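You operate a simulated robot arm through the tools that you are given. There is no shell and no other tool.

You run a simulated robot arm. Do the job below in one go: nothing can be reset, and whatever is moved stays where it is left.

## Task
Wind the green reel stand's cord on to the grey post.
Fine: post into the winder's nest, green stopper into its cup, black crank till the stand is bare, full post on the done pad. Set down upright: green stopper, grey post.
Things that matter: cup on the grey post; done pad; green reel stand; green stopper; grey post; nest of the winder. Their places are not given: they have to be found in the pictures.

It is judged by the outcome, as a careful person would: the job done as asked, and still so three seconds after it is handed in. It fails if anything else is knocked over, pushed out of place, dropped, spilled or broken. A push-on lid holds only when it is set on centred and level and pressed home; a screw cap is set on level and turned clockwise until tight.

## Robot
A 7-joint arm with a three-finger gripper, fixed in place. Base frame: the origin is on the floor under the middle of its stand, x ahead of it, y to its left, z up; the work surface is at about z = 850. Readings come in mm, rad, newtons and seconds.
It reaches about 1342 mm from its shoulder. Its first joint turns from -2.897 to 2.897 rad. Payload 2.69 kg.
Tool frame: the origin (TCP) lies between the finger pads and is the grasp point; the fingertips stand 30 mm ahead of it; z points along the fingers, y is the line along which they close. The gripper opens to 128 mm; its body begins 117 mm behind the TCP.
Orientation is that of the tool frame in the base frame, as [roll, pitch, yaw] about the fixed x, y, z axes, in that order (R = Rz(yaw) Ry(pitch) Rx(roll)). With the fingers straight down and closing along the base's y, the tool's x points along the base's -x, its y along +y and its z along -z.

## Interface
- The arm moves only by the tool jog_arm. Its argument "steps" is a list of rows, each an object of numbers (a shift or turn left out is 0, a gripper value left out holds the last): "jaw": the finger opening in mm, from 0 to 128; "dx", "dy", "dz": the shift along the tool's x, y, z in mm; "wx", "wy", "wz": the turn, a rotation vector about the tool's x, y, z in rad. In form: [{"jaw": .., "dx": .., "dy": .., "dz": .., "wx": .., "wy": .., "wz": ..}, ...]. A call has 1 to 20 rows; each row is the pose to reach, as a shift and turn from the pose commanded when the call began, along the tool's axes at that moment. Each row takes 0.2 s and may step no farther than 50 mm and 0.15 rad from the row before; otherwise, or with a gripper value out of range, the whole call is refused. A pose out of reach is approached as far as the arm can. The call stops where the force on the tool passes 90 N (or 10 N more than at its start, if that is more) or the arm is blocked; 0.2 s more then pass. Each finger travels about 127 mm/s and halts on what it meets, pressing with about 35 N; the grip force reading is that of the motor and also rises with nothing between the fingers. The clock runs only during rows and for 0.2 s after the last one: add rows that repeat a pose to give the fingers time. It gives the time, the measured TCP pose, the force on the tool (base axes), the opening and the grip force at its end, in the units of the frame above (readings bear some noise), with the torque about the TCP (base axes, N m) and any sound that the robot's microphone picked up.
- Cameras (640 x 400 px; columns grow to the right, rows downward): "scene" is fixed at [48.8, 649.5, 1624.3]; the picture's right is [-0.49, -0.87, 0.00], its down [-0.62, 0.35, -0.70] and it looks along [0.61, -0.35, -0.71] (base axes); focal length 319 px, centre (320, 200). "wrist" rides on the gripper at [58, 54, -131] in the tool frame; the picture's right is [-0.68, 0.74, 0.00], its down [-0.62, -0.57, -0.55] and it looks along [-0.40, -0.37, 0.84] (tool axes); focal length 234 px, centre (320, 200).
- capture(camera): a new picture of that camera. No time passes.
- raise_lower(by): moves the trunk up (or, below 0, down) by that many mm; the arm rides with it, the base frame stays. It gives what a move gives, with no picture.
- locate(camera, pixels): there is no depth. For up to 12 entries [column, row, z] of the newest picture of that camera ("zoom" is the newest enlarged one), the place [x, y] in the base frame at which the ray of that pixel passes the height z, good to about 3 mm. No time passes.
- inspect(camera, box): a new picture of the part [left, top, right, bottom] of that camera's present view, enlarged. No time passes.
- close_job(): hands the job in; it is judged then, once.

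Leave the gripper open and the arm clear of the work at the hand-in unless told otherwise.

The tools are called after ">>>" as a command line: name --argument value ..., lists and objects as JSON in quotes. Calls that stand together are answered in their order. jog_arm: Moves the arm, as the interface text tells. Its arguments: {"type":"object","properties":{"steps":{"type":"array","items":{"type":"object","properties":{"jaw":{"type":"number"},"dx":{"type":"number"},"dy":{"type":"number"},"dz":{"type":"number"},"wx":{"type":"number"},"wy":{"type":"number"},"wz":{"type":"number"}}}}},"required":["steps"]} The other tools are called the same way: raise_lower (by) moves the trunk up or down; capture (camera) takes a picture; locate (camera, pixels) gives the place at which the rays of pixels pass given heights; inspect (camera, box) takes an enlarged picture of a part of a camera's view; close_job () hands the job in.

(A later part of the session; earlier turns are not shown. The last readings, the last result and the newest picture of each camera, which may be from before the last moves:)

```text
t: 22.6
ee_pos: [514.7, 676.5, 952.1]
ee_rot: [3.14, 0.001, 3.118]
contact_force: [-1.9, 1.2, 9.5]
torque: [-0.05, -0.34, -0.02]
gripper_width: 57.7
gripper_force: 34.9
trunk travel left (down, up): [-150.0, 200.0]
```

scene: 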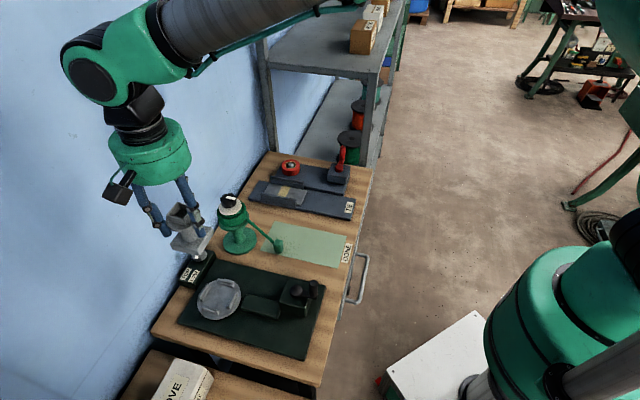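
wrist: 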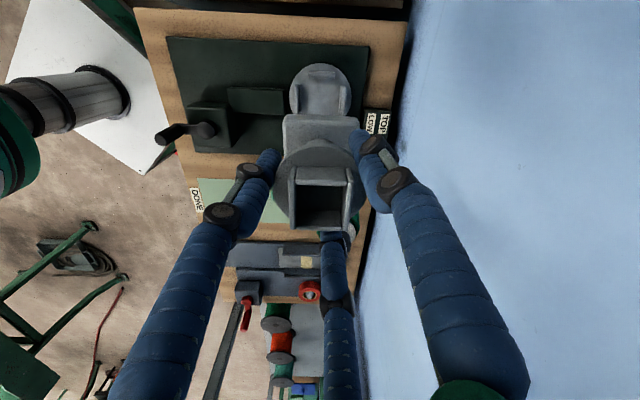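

>>> inspect --camera "wrist" --box '[260, 90, 380, 160]'

>>> inspect --camera "scene" --box '[180, 250, 260, 330]'

>>> capture --camera "wrist"

```text
5.33 times, centred on (320, 125) of wrist
```

zoom: 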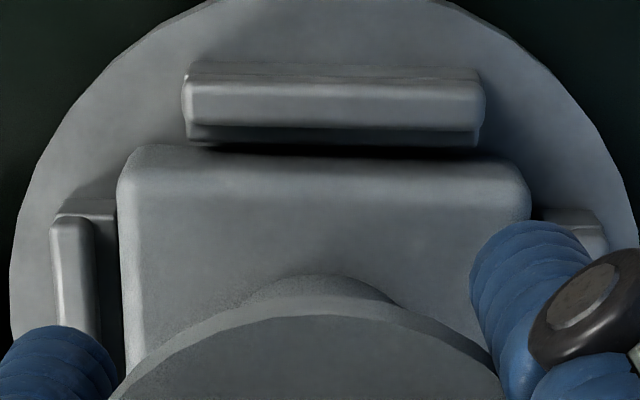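

```text
5.00 times, centred on (220, 290) of scene
```

zoom: 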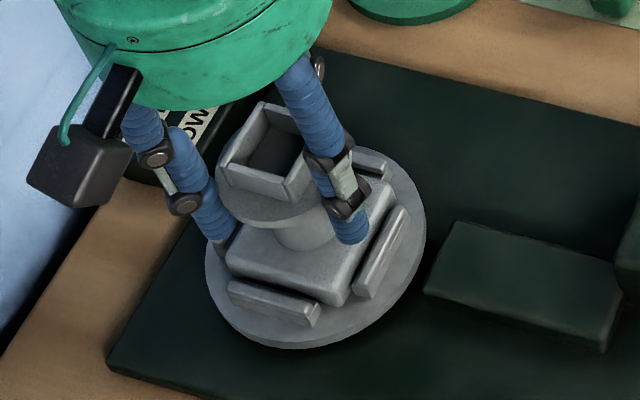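

```text
taken
```

wrist: 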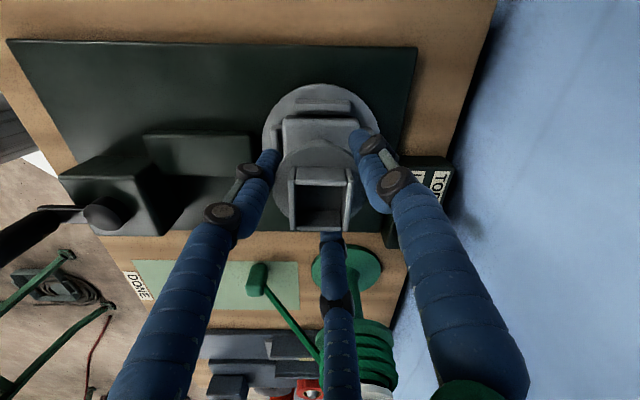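

>>> inspect --camera "scene" --box '[208, 288, 248, 318]'

```text
13.33 times, centred on (228, 303) of scene
```

zoom: 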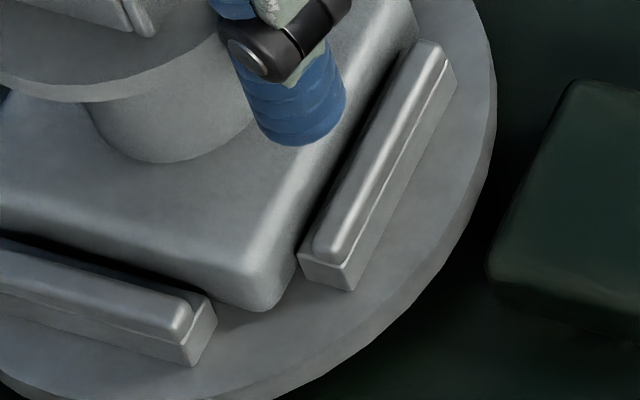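

Both views now put the base inside all four rails with small gaps, and the contact height didn't change after the shift. So this is the turntable floor, and the edge-first contact comes from a slight tilt in the grip. I'll ease off 0.7 mm and open the fingers gently.

>>> jog_arm --steps '[{"dz": -0.7}, {"dz": -0.7, "jaw": 62}, {"dz": -0.7, "jaw": 68}, {"dz": -0.7, "jaw": 80}, {"dz": -0.7, "jaw": 95}, {"dz": -0.7, "jaw": 100}]'

>>> inspect --camera "scene" --box '[180, 250, 260, 330]'

>>> inspect --camera "wrist" --box '[240, 70, 400, 230]'

```text
t: 24.0
ee_pos: [515.8, 677.6, 951.2]
ee_rot: [-3.141, -0.001, 3.117]
contact_force: [0.0, -0.5, -0.6]
torque: [-0.02, -0.01, -0.01]
gripper_width: 99.8
gripper_force: 0.0
trunk travel left (down, up): [-150.0, 200.0]
```

```text
5.00 times, centred on (220, 290) of scene
```

zoom: 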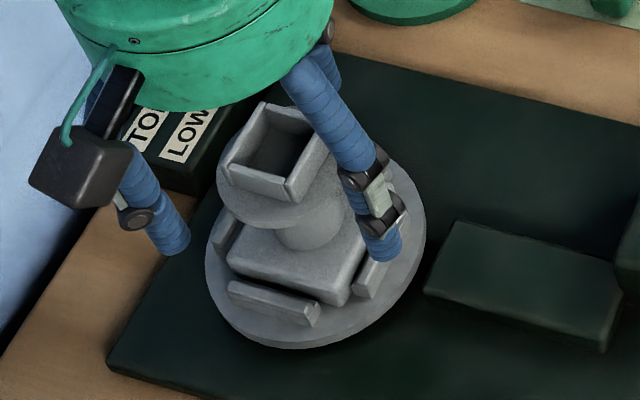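

```text
2.50 times, centred on (320, 150) of wrist
```

zoom: 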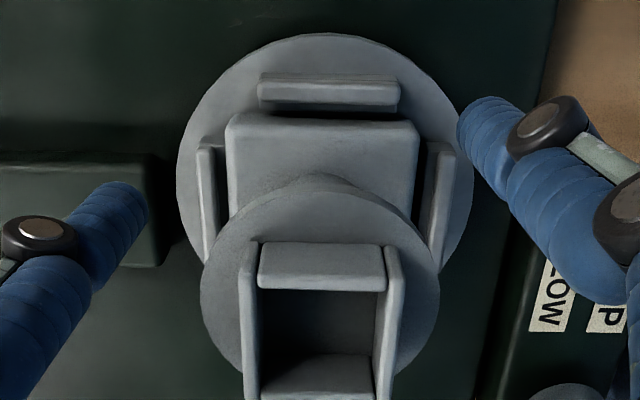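

The post stands in the nest, released and centred between the rails. I'll raise the hand clear and move to look at the stopper, near (598,485), with the TCP at about (508,568,1060).

>>> jog_arm --steps '[{"dz": -40}, {"dz": -80}, {"dz": -110}, {"dy": -40, "dz": -110}, {"dx": 5, "dy": -80, "dz": -110}, {"dx": 8, "dy": -109, "dz": -110}, {"dx": 8, "dy": -109, "dz": -110}]'

>>> capture --camera "wrist"

>>> capture --camera "scene"

```text
t: 25.6
ee_pos: [504.3, 569.4, 1058.7]
ee_rot: [3.141, 0.001, 3.116]
contact_force: [-0.3, -0.2, 0.1]
torque: [0.06, 0.01, -0.01]
gripper_width: 99.9
gripper_force: 0.0
trunk travel left (down, up): [-150.0, 200.0]
```

```text
taken
```

wrist: 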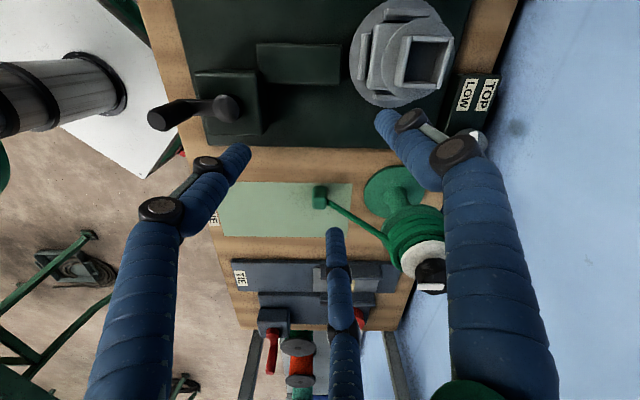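

```text
taken
```

scene: 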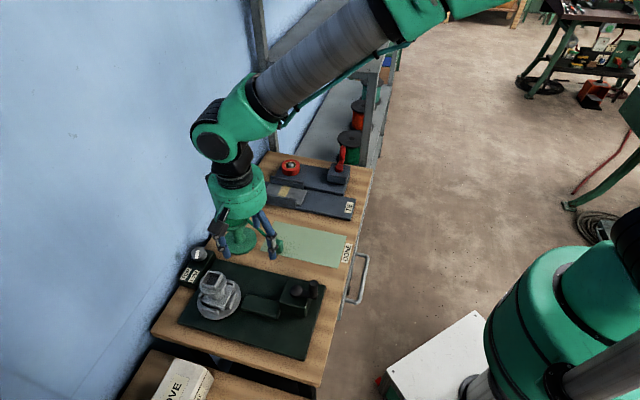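

Now I'll zoom on the seated post, and on the stopper at wrist (320,197) with its cord.

>>> inspect --camera "wrist" --box '[335, 0, 475, 115]'

>>> inspect --camera "wrist" --box '[290, 165, 370, 230]'

>>> inspect --camera "scene" --box '[180, 255, 260, 325]'

>>> inspect --camera "scene" --box '[250, 225, 310, 265]'

```text
3.48 times, centred on (405, 58) of wrist
```

zoom: 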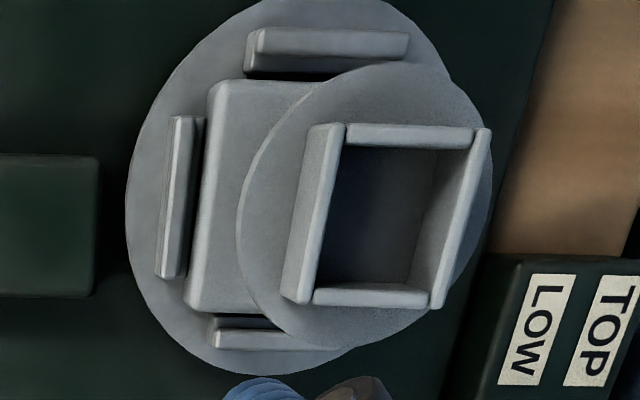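

```text
6.15 times, centred on (330, 198) of wrist
```

zoom: 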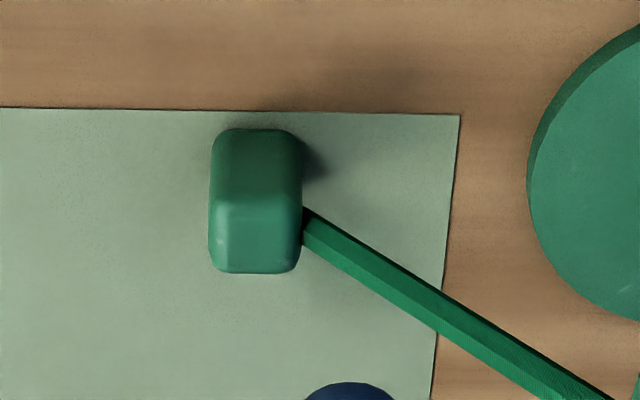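

```text
5.71 times, centred on (220, 290) of scene
```

zoom: 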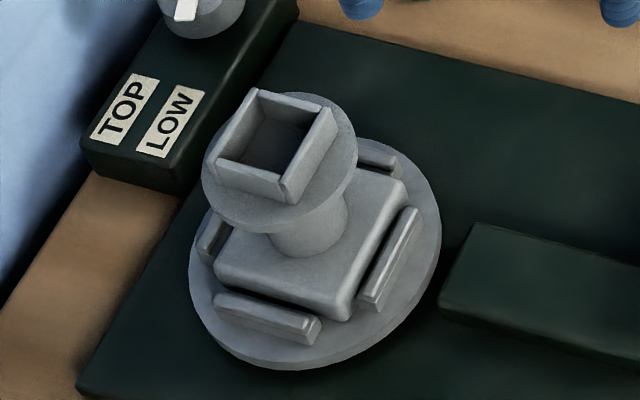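

```text
10.00 times, centred on (280, 245) of scene
```

zoom: 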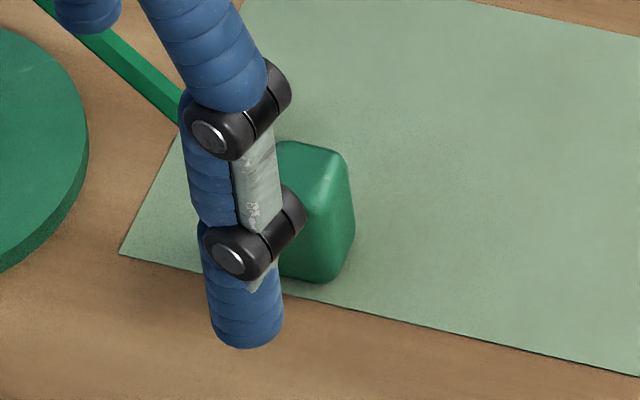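

The post is seated square and level in the nest. The stopper stands upright at wrist (320,200), about 22 mm square and 33 mm tall, with the cord leaving from its side that faces the reel. I'll locate its top centre.

>>> locate --camera "wrist" --pixels '[[319.6, 204.2, 880], [319.6, 204.2, 884], [319.6, 204.2, 888], [313, 187, 852], [326, 187, 852], [312.5, 209.5, 884], [326.5, 209.5, 884]]'

>>> locate --camera "scene" --pixels '[[278.75, 242, 880], [278.75, 242, 884], [278.75, 242, 888], [278, 252.5, 851]]'

```text
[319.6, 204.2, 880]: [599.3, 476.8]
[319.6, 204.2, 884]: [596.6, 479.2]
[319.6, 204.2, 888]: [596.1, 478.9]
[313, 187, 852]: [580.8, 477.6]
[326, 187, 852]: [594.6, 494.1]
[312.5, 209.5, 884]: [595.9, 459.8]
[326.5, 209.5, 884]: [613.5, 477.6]
```

```text
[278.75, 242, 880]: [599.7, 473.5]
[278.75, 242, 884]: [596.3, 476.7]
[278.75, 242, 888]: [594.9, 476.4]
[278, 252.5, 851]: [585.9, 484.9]
```

The stopper centre is at about (596.5,478) with its top at z≈884. I'll turn the hand about +17° so one finger faces the side opposite the cord, which leaves the cord between the other two. Jaw goes to 60, then I'll move above it at z≈1060.

>>> jog_arm --steps '[{"jaw": 60, "dx": -31, "dy": -29.6, "wz": -0.1}, {"dx": -62.5, "dy": -59.3, "wz": -0.2}, {"dx": -93.8, "dy": -89, "wz": -0.304}, {"dx": -93.8, "dy": -89, "wz": -0.304}]'

>>> capture --camera "wrist"

>>> inspect --camera "scene" --box '[200, 150, 320, 270]'

```text
t: 26.6
ee_pos: [596.2, 477.8, 1062.8]
ee_rot: [-3.141, -0.001, -2.859]
contact_force: [0.5, -0.9, 0.1]
torque: [0.02, 0.06, -0.04]
gripper_width: 59.9
gripper_force: 0.1
trunk travel left (down, up): [-150.0, 200.0]
```

```text
taken
```

wrist: 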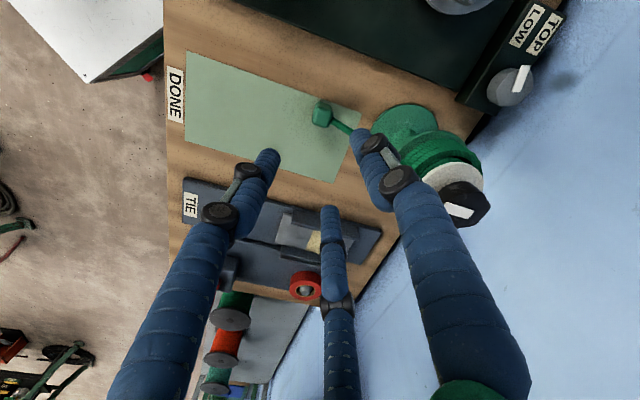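

```text
3.33 times, centred on (260, 210) of scene
```

zoom: 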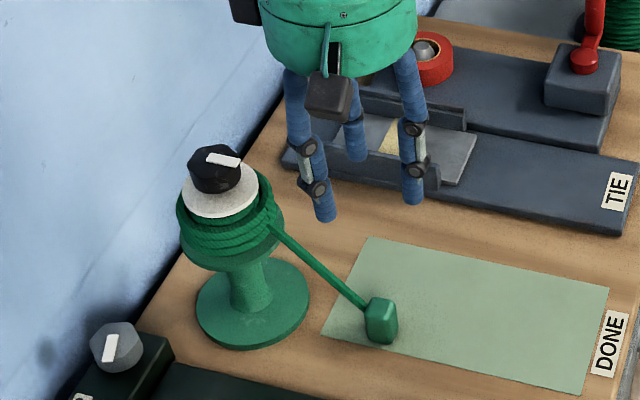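

Next I'll check centring. The hand's axis at stopper-top height should project to about (319.6,120).

>>> inspect --camera "wrist" --box '[280, 80, 380, 160]'

```text
5.00 times, centred on (330, 120) of wrist
```

zoom: 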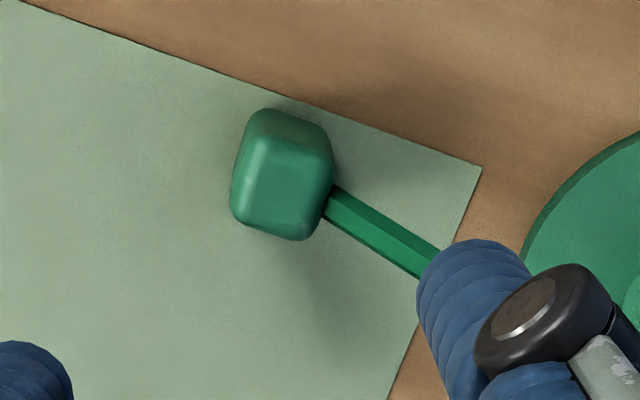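

>>> locate --camera "zoom" --pixels '[[284, 186, 884], [284, 186, 880], [258, 135, 884], [330, 157, 884], [314, 238, 884], [235, 215, 884]]'

>>> inspect --camera "scene" --box '[255, 225, 305, 262]'

```text
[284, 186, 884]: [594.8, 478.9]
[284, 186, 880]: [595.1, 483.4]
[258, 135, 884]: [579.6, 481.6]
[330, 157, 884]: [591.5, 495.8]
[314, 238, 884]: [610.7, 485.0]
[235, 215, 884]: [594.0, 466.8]
```

```text
10.81 times, centred on (280, 244) of scene
```

zoom: 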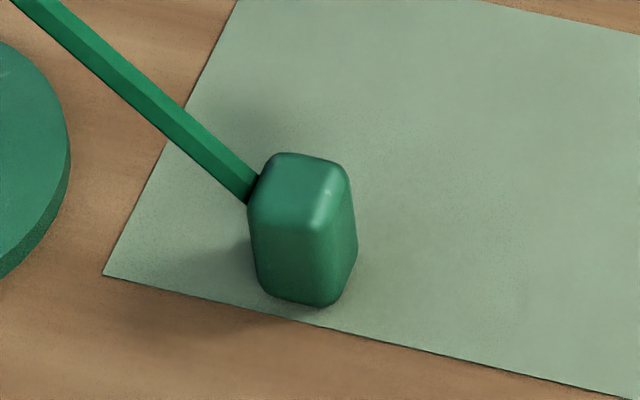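

I get a mean offset of about 4.5 mm along tool +y. I'll shift by that and descend to z≈960, with the tips still 45 mm above the stopper, then re-check.

>>> jog_arm --steps '[{"dy": 4.5, "dz": 35}, {"dy": 4.5, "dz": 70}, {"dy": 4.5, "dz": 101}, {"dy": 4.5, "dz": 101}]'

>>> capture --camera "wrist"

>>> inspect --camera "wrist" --box '[270, 110, 370, 190]'

>>> inspect --camera "scene" --box '[200, 160, 320, 270]'

```text
t: 27.6
ee_pos: [594.3, 481.8, 959.7]
ee_rot: [3.141, 0.001, -2.86]
contact_force: [0.3, 0.1, 0.3]
torque: [0.01, 0.02, -0.01]
gripper_width: 60.0
gripper_force: 0.1
trunk travel left (down, up): [-150.0, 200.0]
```

```text
taken
```

wrist: 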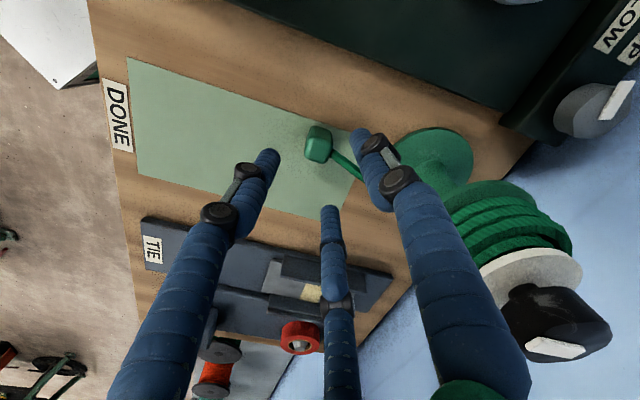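

```text
5.00 times, centred on (320, 150) of wrist
```

zoom: 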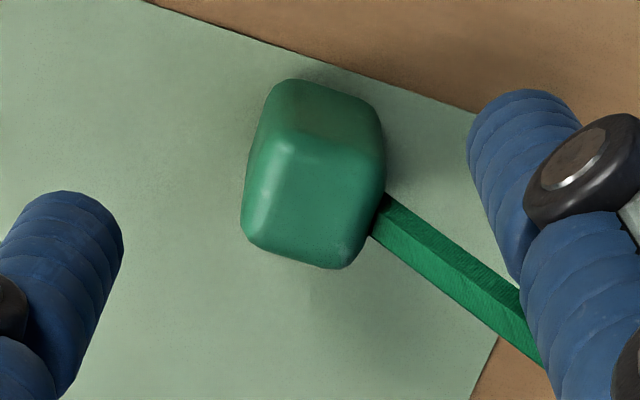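

```text
3.64 times, centred on (260, 215) of scene
```

zoom: 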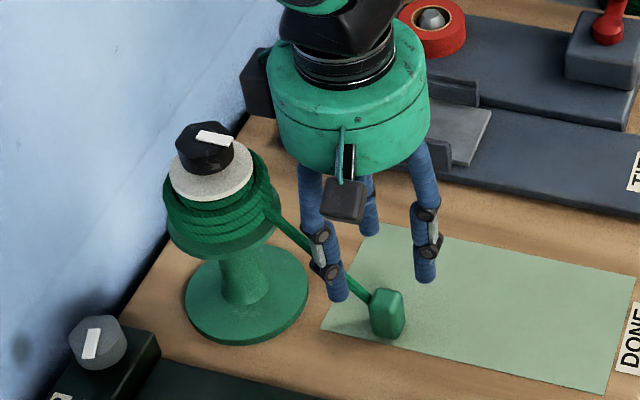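

The stopper top's centre is now at about (318.6,150.4), and the axis projects to (319.5,149.5), so it's centred and the faces line up with the fingers. I'll descend to z≈898, with the tips about 15 mm below the stopper's top, keeping the cord between the two fingers.

>>> jog_arm --steps '[{"dz": 25}, {"dz": 45}, {"dz": 55}, {"dz": 61}, {"dz": 61}]'

>>> inspect --camera "wrist" --box '[250, 120, 390, 240]'

>>> inspect --camera "scene" --box '[220, 180, 320, 270]'

```text
t: 28.8
ee_pos: [594.7, 482.6, 899.6]
ee_rot: [3.14, 0.001, -2.862]
contact_force: [-0.5, -0.5, 1.4]
torque: [0.02, 0.01, -0.01]
gripper_width: 59.8
gripper_force: 0.0
trunk travel left (down, up): [-150.0, 200.0]
```

```text
3.33 times, centred on (320, 180) of wrist
```

zoom: 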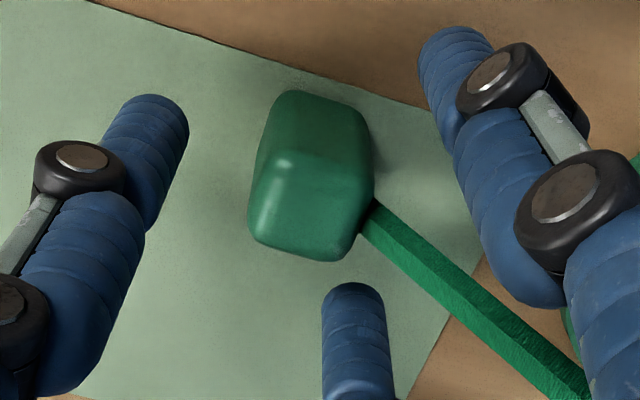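

```text
4.44 times, centred on (270, 225) of scene
```

zoom: 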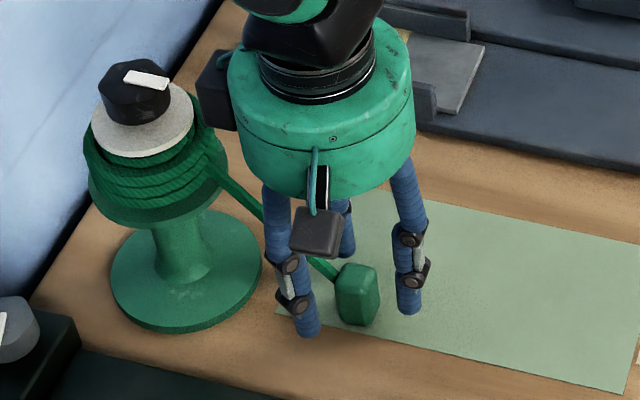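

Still centred. Closing the fingers gradually on the stopper.

>>> jog_arm --steps '[{"jaw": 45}, {"jaw": 36}, {"jaw": 31}, {"jaw": 28}, {"jaw": 26}, {"jaw": 24}, {"jaw": 22}, {"jaw": 20}, {"jaw": 20}]'

>>> inspect --camera "wrist" --box '[250, 120, 390, 240]'

>>> inspect --camera "scene" --box '[220, 180, 320, 270]'

```text
t: 30.8
ee_pos: [595.1, 482.3, 900.1]
ee_rot: [-3.142, 0.0, -2.861]
contact_force: [0.5, -0.3, -0.5]
torque: [-0.02, -0.02, -0.01]
gripper_width: 25.7
gripper_force: 34.9
trunk travel left (down, up): [-150.0, 200.0]
```

```text
3.33 times, centred on (320, 180) of wrist
```

zoom: 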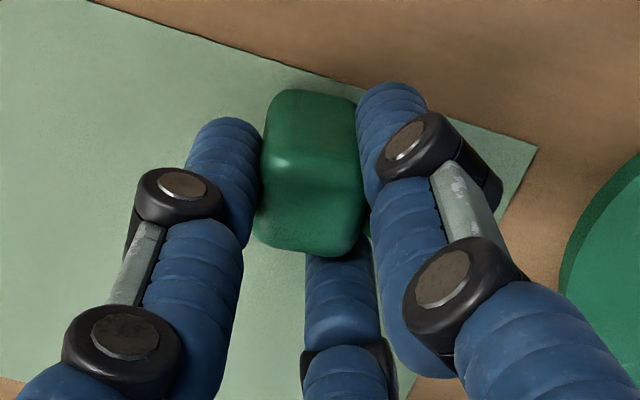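

```text
4.44 times, centred on (270, 225) of scene
```

zoom: 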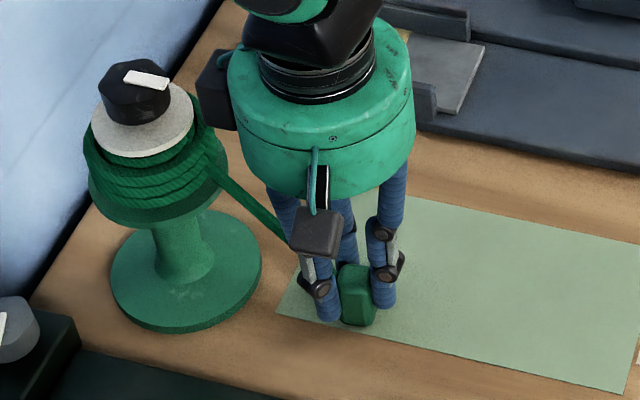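

Gripped, with width 25.7 at 35 N. I'll check the stopper's orientation in the grip more closely.

>>> inspect --camera "wrist" --box '[285, 140, 355, 205]'

>>> inspect --camera "scene" --box '[265, 225, 315, 260]'

```text
6.15 times, centred on (320, 172) of wrist
```

zoom: 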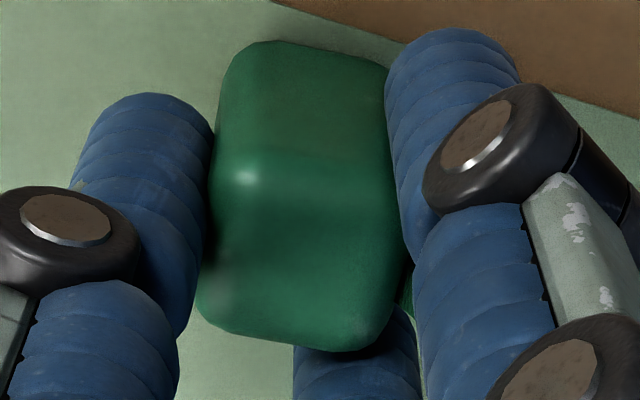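

```text
11.43 times, centred on (290, 242) of scene
```

zoom: 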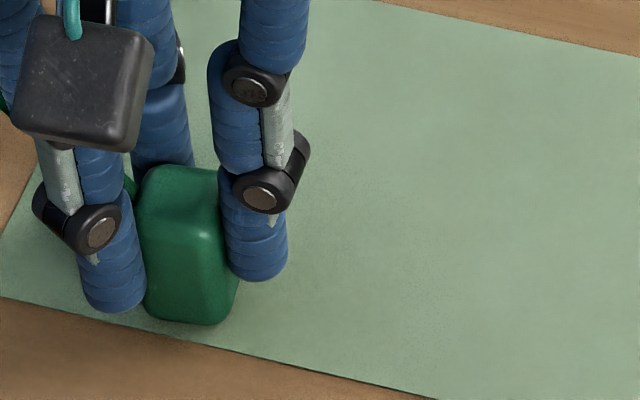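

The stopper turned roughly 8° in the grip, which I can correct over the cup. Now a slow 30 mm lift, watching for cord pull and the stand.

>>> jog_arm --steps '[{"dz": -5}, {"dz": -12}, {"dz": -20}, {"dz": -30}, {"dz": -30}]'

>>> inspect --camera "scene" --box '[210, 170, 320, 270]'

>>> inspect --camera "wrist" --box '[250, 120, 390, 240]'

```text
t: 32.0
ee_pos: [595.6, 481.7, 930.5]
ee_rot: [-3.141, 0.001, -2.863]
contact_force: [0.5, -0.2, 0.3]
torque: [0.01, 0.01, 0.01]
gripper_width: 26.3
gripper_force: 35.1
trunk travel left (down, up): [-150.0, 200.0]
```

```text
4.00 times, centred on (265, 220) of scene
```

zoom: 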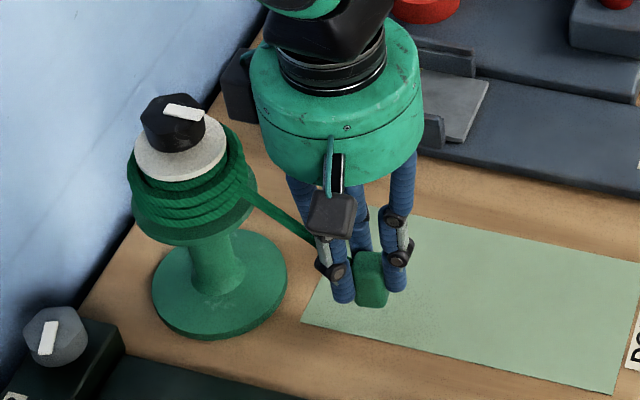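

```text
3.33 times, centred on (320, 180) of wrist
```

zoom: 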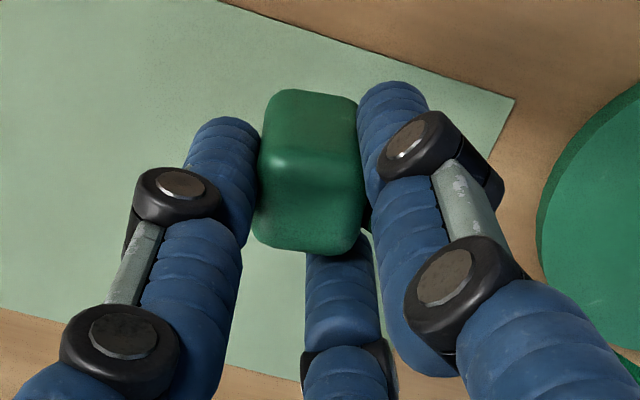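

The lift is clean: no cord tension, and the stand hasn't moved. Next I'll raise to z≈1068 and carry the stopper over the cup at about (515,678). Along the way I'll turn the hand −97° so the cord stays between the same two fingers, facing the reel.

>>> jog_arm --steps '[{"dz": -47}, {"dz": -94}, {"dz": -140}, {"dx": 1.9, "dy": 17.5, "dz": -140, "wz": 0.14}, {"dx": 3.8, "dy": 35, "dz": -140, "wz": 0.28}, {"dx": 5.7, "dy": 52.5, "dz": -140, "wz": 0.42}, {"dx": 7.5, "dy": 70, "dz": -140, "wz": 0.56}, {"dx": 9.4, "dy": 87.4, "dz": -140, "wz": 0.7}, {"dx": 11.3, "dy": 104.9, "dz": -140, "wz": 0.84}, {"dx": 13.2, "dy": 122.4, "dz": -140, "wz": 0.98}, {"dx": 15.1, "dy": 139.9, "dz": -140, "wz": 1.12}, {"dx": 17, "dy": 157.4, "dz": -140, "wz": 1.26}, {"dx": 18.8, "dy": 174.8, "dz": -140, "wz": 1.4}, {"dx": 20.7, "dy": 192.3, "dz": -140, "wz": 1.54}, {"dx": 22.6, "dy": 209.8, "dz": -140, "wz": 1.68}, {"dx": 22.6, "dy": 209.8, "dz": -140, "wz": 1.68}]'

>>> capture --camera "wrist"

>>> capture --camera "scene"

```text
t: 35.4
ee_pos: [515.4, 676.7, 1069.0]
ee_rot: [-3.141, 0.0, 1.741]
contact_force: [-0.1, 0.3, 0.0]
torque: [-0.04, 0.03, 0.0]
gripper_width: 28.1
gripper_force: 35.1
trunk travel left (down, up): [-150.0, 200.0]
```

```text
taken
```

wrist: 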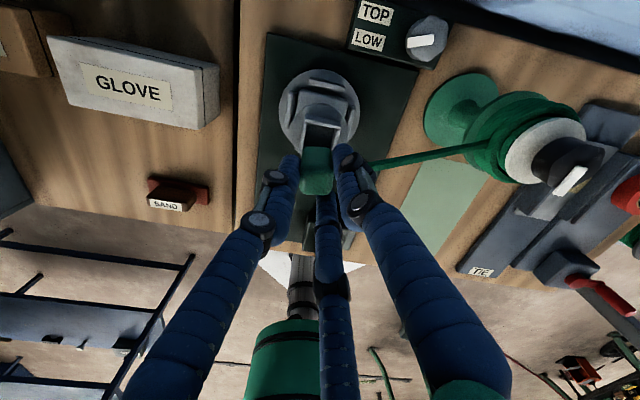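

```text
taken
```

scene: 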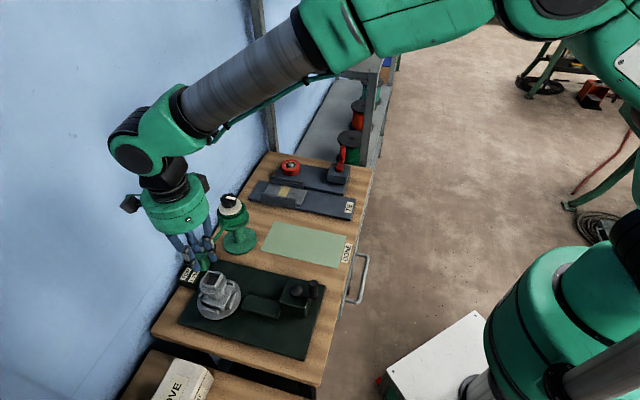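

The grip width has crept from 25.7 to 28.1, so the stopper is turning in the fingers. I'll take a close look.

>>> inspect --camera "wrist" --box '[270, 60, 380, 210]'

>>> inspect --camera "wrist" --box '[285, 125, 355, 205]'

>>> inspect --camera "scene" --box '[160, 220, 260, 320]'

```text
2.67 times, centred on (325, 135) of wrist
```

zoom: 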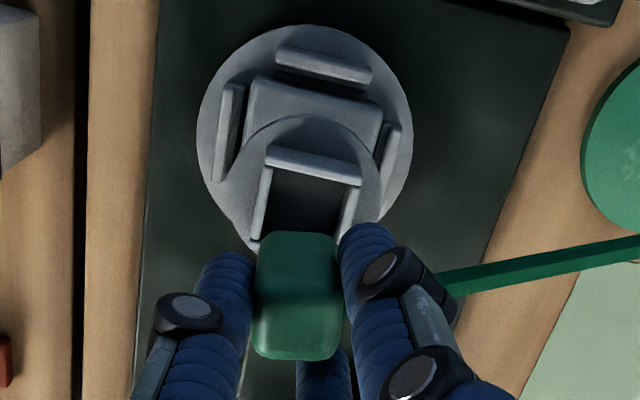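

```text
5.00 times, centred on (320, 165) of wrist
```

zoom: 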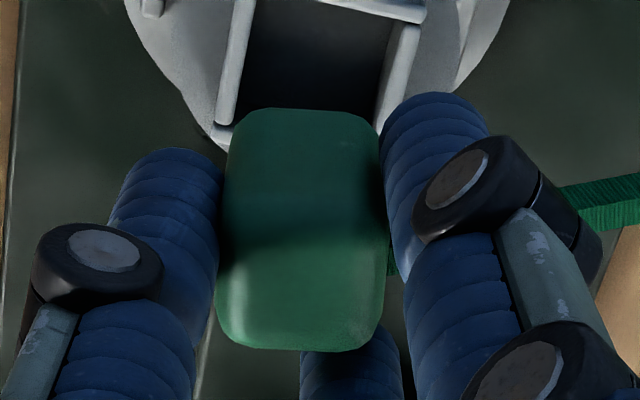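

```text
4.00 times, centred on (210, 270) of scene
```

zoom: 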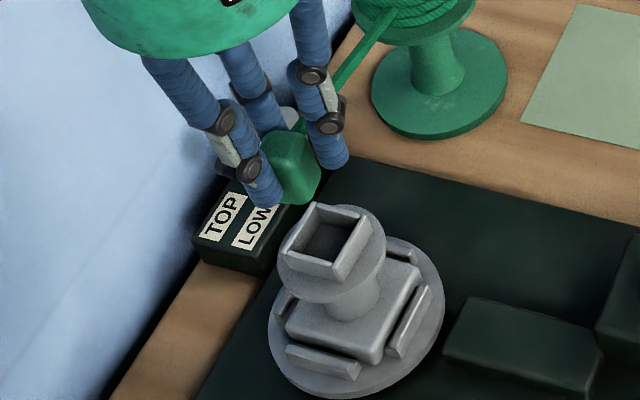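

The stopper has turned further in the grip and now sits nearly square to the camera, while the cup appears about 18° clockwise. I'll rotate the hand by +0.31 about tool z to line them up and look again.

>>> jog_arm --steps '[{"wz": 0.1}, {"wz": 0.2}, {"wz": 0.31}, {"wz": 0.31}]'

>>> capture --camera "wrist"

>>> inspect --camera "wrist" --box '[265, 70, 375, 205]'

>>> inspect --camera "scene" --box '[160, 220, 260, 320]'

```text
t: 36.4
ee_pos: [515.4, 677.7, 1069.0]
ee_rot: [3.14, 0.0, 1.431]
contact_force: [-0.6, 0.4, -0.1]
torque: [0.02, -0.03, -0.02]
gripper_width: 28.4
gripper_force: 34.9
trunk travel left (down, up): [-150.0, 200.0]
```

```text
taken
```

wrist: 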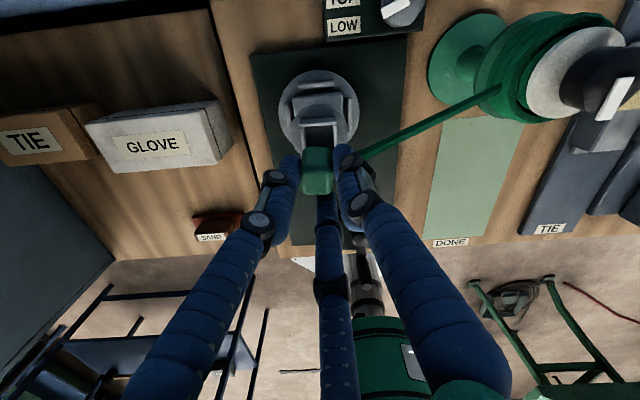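

```text
2.96 times, centred on (320, 138) of wrist
```

zoom: 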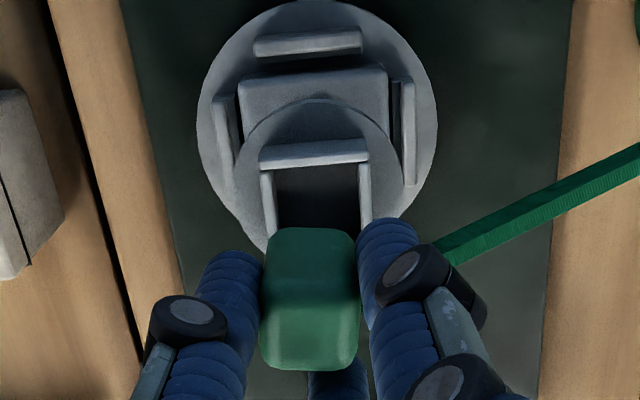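

```text
4.00 times, centred on (210, 270) of scene
```

zoom: 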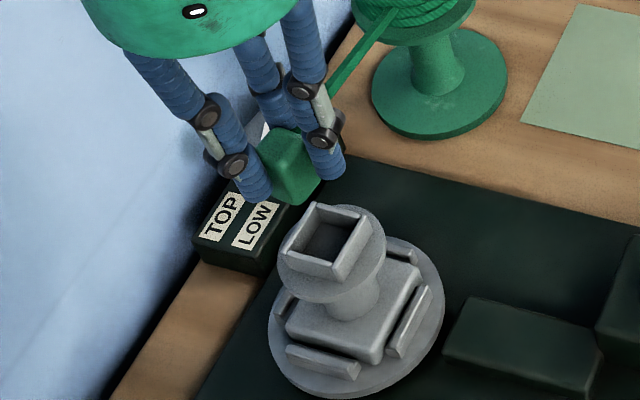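

Now slightly over-rotated by about 5°. I'll rotate back 0.08 and lower until the stopper's bottom is just above the cup rim (z≈1032), then check both views.

>>> jog_arm --steps '[{"dz": 15, "wz": -0.08}, {"dz": 28, "wz": -0.08}, {"dz": 36, "wz": -0.08}, {"dz": 36, "wz": -0.08}]'

>>> inspect --camera "wrist" --box '[265, 90, 375, 205]'

>>> inspect --camera "scene" --box '[180, 235, 250, 305]'

```text
t: 37.4
ee_pos: [515.6, 677.2, 1033.3]
ee_rot: [-3.141, 0.0, 1.511]
contact_force: [0.0, -0.1, 0.2]
torque: [0.02, -0.01, -0.01]
gripper_width: 28.1
gripper_force: 34.9
trunk travel left (down, up): [-150.0, 200.0]
```

```text
3.48 times, centred on (320, 148) of wrist
```

zoom: 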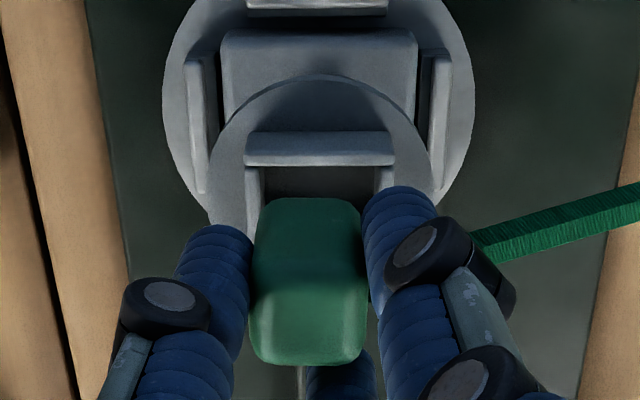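

```text
5.71 times, centred on (215, 270) of scene
```

zoom: 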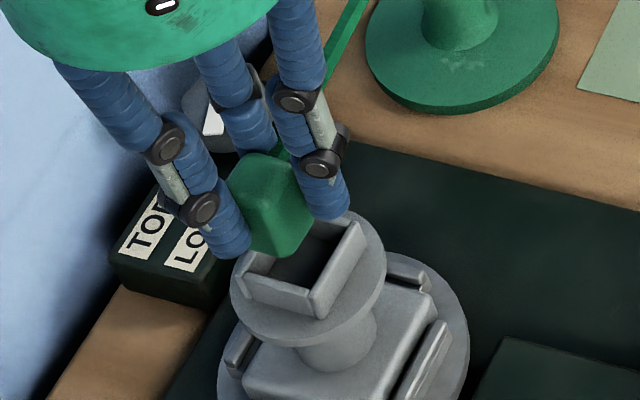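

>>> inspect --camera "wrist" --box '[290, 115, 350, 165]'

>>> inspect --camera "scene" --box '[205, 255, 245, 295]'

```text
8.00 times, centred on (320, 140) of wrist
```

zoom: 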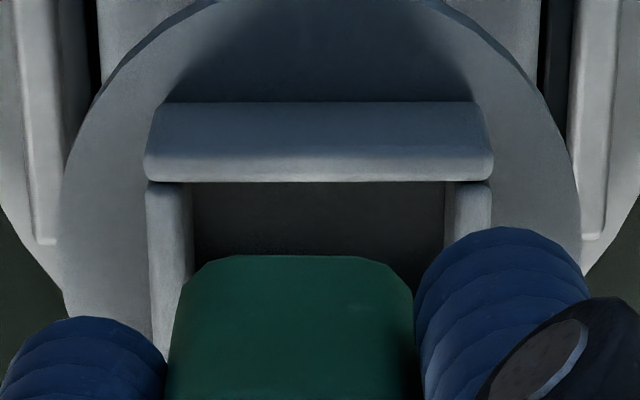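

```text
10.00 times, centred on (225, 275) of scene
```

zoom: 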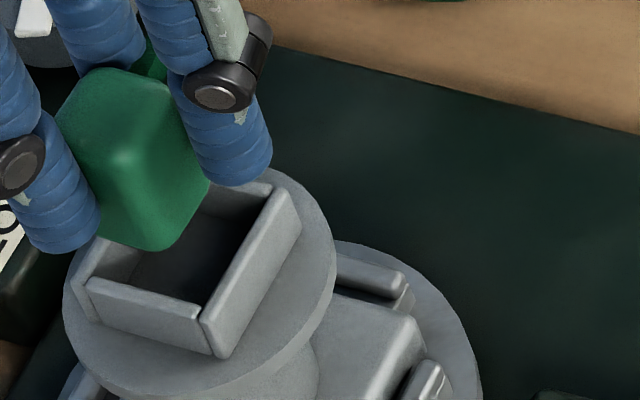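

>>> inspect --camera "scene" --box '[208, 260, 238, 288]'

>>> inspect --camera "wrist" --box '[290, 120, 350, 200]'

```text
14.29 times, centred on (223, 274) of scene
```

zoom: 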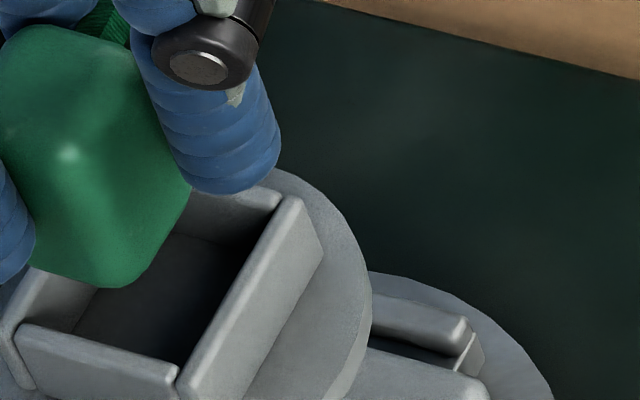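

```text
5.00 times, centred on (320, 160) of wrist
```

zoom: 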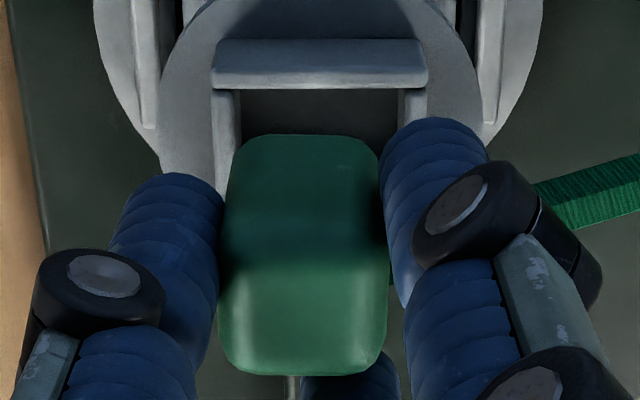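

Comparing both views, the cup rim is lower than I assumed, at z≈965. The stopper sits about 3–4 mm too far toward +y relative to the cup. I'll shift about 3.3 mm toward −y and lower 14 mm, then compare again with the stopper bottom close to the rim.

>>> jog_arm --steps '[{"dx": -3.2, "dy": 0.6, "dz": 0}, {"dx": -3.2, "dy": 0.6, "dz": 7}, {"dx": -3.2, "dy": 0.6, "dz": 14}, {"dx": -3.2, "dy": 0.6, "dz": 14}]'

>>> inspect --camera "scene" --box '[203, 260, 238, 295]'

>>> inspect --camera "wrist" --box '[290, 110, 350, 165]'

```text
t: 38.4
ee_pos: [515.7, 675.8, 1017.8]
ee_rot: [-3.14, 0.0, 1.511]
contact_force: [0.4, 0.7, -0.2]
torque: [-0.02, 0.04, -0.01]
gripper_width: 27.8
gripper_force: 35.1
trunk travel left (down, up): [-150.0, 200.0]
```

```text
11.43 times, centred on (220, 278) of scene
```

zoom: 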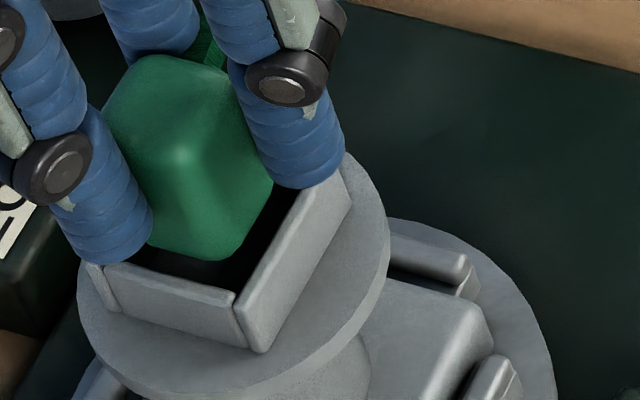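

```text
7.27 times, centred on (320, 138) of wrist
```

zoom: 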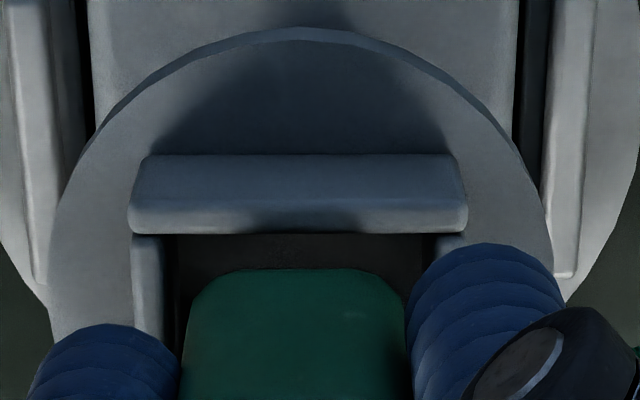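

Nearly aligned now: the wrist view shows about 2.4 mm near gap and 0.5 mm lateral offset. I'll make a small extra shift of about 1.4 mm toward −y, then lower 10 mm slowly and read the force at the rim.

>>> jog_arm --steps '[{"dx": -1.4, "dy": 0.2, "dz": 2}, {"dx": -1.4, "dy": 0.2, "dz": 5}, {"dx": -1.4, "dy": 0.2, "dz": 8}, {"dx": -1.4, "dy": 0.2, "dz": 10}, {"dx": -1.4, "dy": 0.2, "dz": 10}]'

>>> inspect --camera "scene" --box '[203, 260, 238, 295]'

>>> inspect --camera "wrist" --box '[290, 110, 350, 165]'

```text
t: 39.6
ee_pos: [515.2, 673.7, 1008.9]
ee_rot: [-3.141, 0.0, 1.512]
contact_force: [-0.1, 0.8, -0.5]
torque: [0.0, -0.01, -0.03]
gripper_width: 27.6
gripper_force: 35.1
trunk travel left (down, up): [-150.0, 200.0]
```

```text
11.43 times, centred on (220, 278) of scene
```

zoom: 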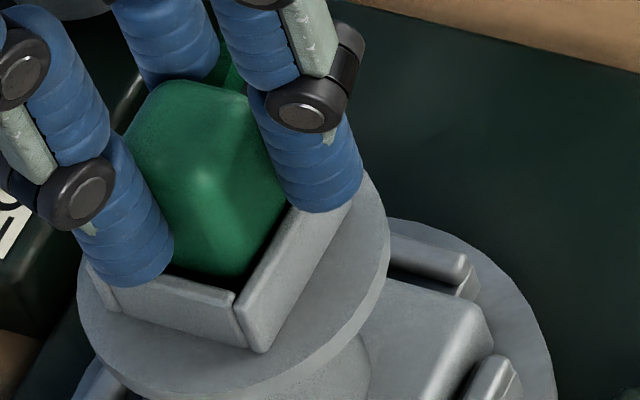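

```text
7.27 times, centred on (320, 138) of wrist
```

zoom: 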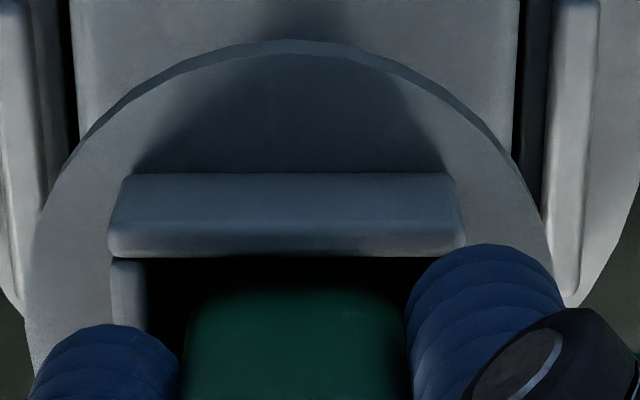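

No contact force, and the stopper's bottom is at rim height inside the walls. I'll continue down in small steps while watching the force.

>>> jog_arm --steps '[{"dz": 2}, {"dz": 4}, {"dz": 6}, {"dz": 6}]'

>>> inspect --camera "scene" --box '[203, 260, 238, 295]'

```text
t: 40.6
ee_pos: [515.2, 672.5, 1001.5]
ee_rot: [3.141, -0.002, 1.511]
contact_force: [-0.1, 0.1, 0.2]
torque: [0.01, 0.0, -0.03]
gripper_width: 27.8
gripper_force: 35.5
trunk travel left (down, up): [-150.0, 200.0]
```

```text
11.43 times, centred on (220, 278) of scene
```

zoom: 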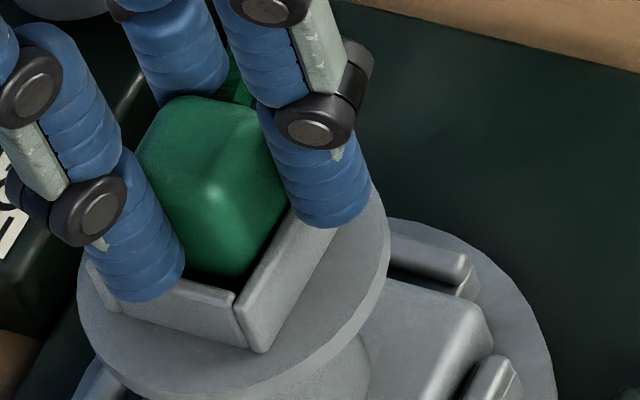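

It's going into the cup cleanly. I'll continue down another 7 mm in small steps, expecting light contact of fingertips with the rim or the stopper with the floor.

>>> jog_arm --steps '[{"dz": 2}, {"dz": 4}, {"dz": 6}, {"dz": 7}, {"dz": 7}]'

>>> inspect --camera "scene" --box '[203, 260, 238, 295]'

>>> inspect --camera "wrist" --box '[280, 110, 360, 210]'

```text
t: 41.8
ee_pos: [515.9, 674.8, 1000.8]
ee_rot: [3.138, -0.005, 1.51]
contact_force: [-2.7, 4.9, 39.1]
torque: [0.46, -0.03, 0.01]
gripper_width: 27.5
gripper_force: 34.7
trunk travel left (down, up): [-150.0, 200.0]
```

```text
11.43 times, centred on (220, 278) of scene
```

zoom: 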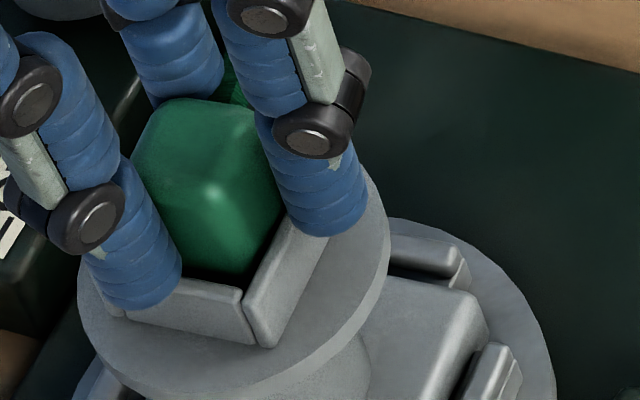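

```text
4.00 times, centred on (320, 160) of wrist
```

zoom: 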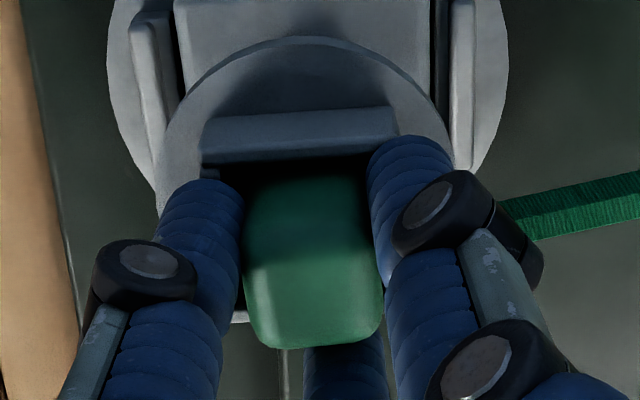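

Contact at 39 N: the fingertips are resting on the cup rim and the stopper is well inside. I'll back off 4 mm to relieve the force, then open the fingers gently so the stopper settles to the cup floor.

>>> jog_arm --steps '[{"dz": -2}, {"dz": -4}, {"dz": -4}]'

>>> inspect --camera "scene" --box '[180, 250, 260, 330]'

```text
t: 42.6
ee_pos: [515.4, 672.4, 1000.4]
ee_rot: [3.141, 0.001, 1.51]
contact_force: [2.4, 7.5, 22.0]
torque: [0.54, -0.29, -0.01]
gripper_width: 26.7
gripper_force: 35.4
trunk travel left (down, up): [-150.0, 200.0]
```

```text
5.00 times, centred on (220, 290) of scene
```

zoom: 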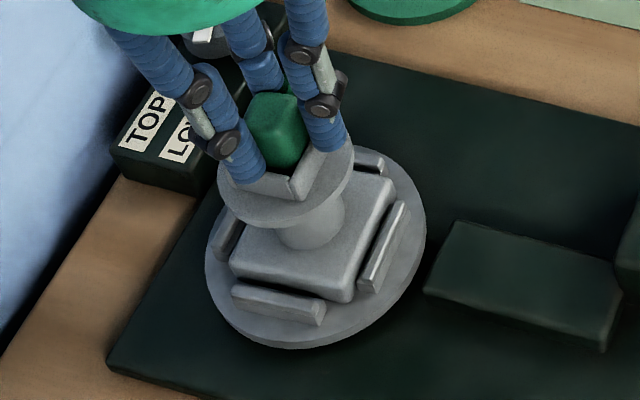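

Still 22 N. I'll ease up another 3 mm.

>>> jog_arm --steps '[{"dz": -1.5}, {"dz": -3}, {"dz": -3}]'

>>> inspect --camera "scene" --box '[195, 250, 245, 300]'

>>> inspect --camera "wrist" --box '[270, 90, 370, 210]'

```text
t: 43.4
ee_pos: [515.6, 671.7, 1001.7]
ee_rot: [-3.14, 0.003, 1.511]
contact_force: [0.0, 1.0, 0.7]
torque: [0.08, -0.06, 0.01]
gripper_width: 27.0
gripper_force: 35.3
trunk travel left (down, up): [-150.0, 200.0]
```

```text
8.00 times, centred on (220, 275) of scene
```

zoom: 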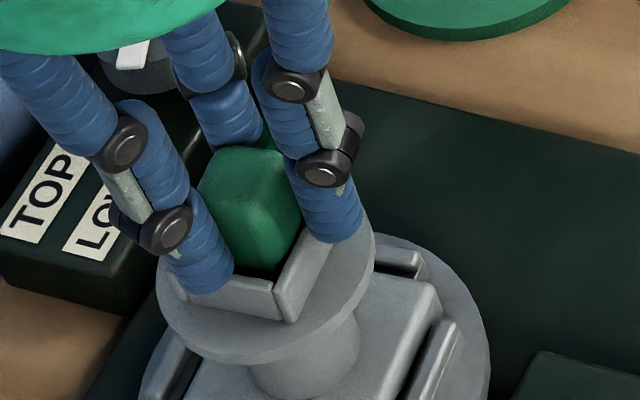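

```text
3.33 times, centred on (320, 150) of wrist
```

zoom: 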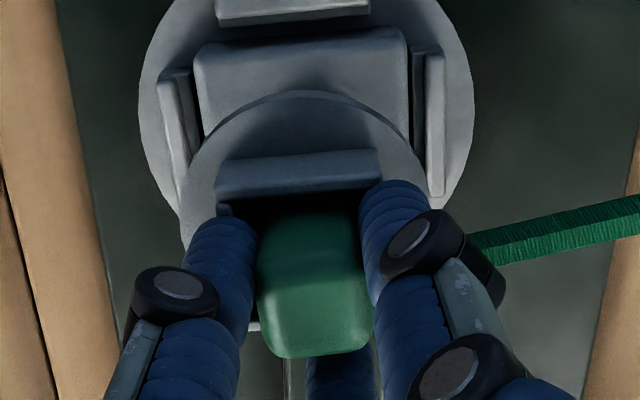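

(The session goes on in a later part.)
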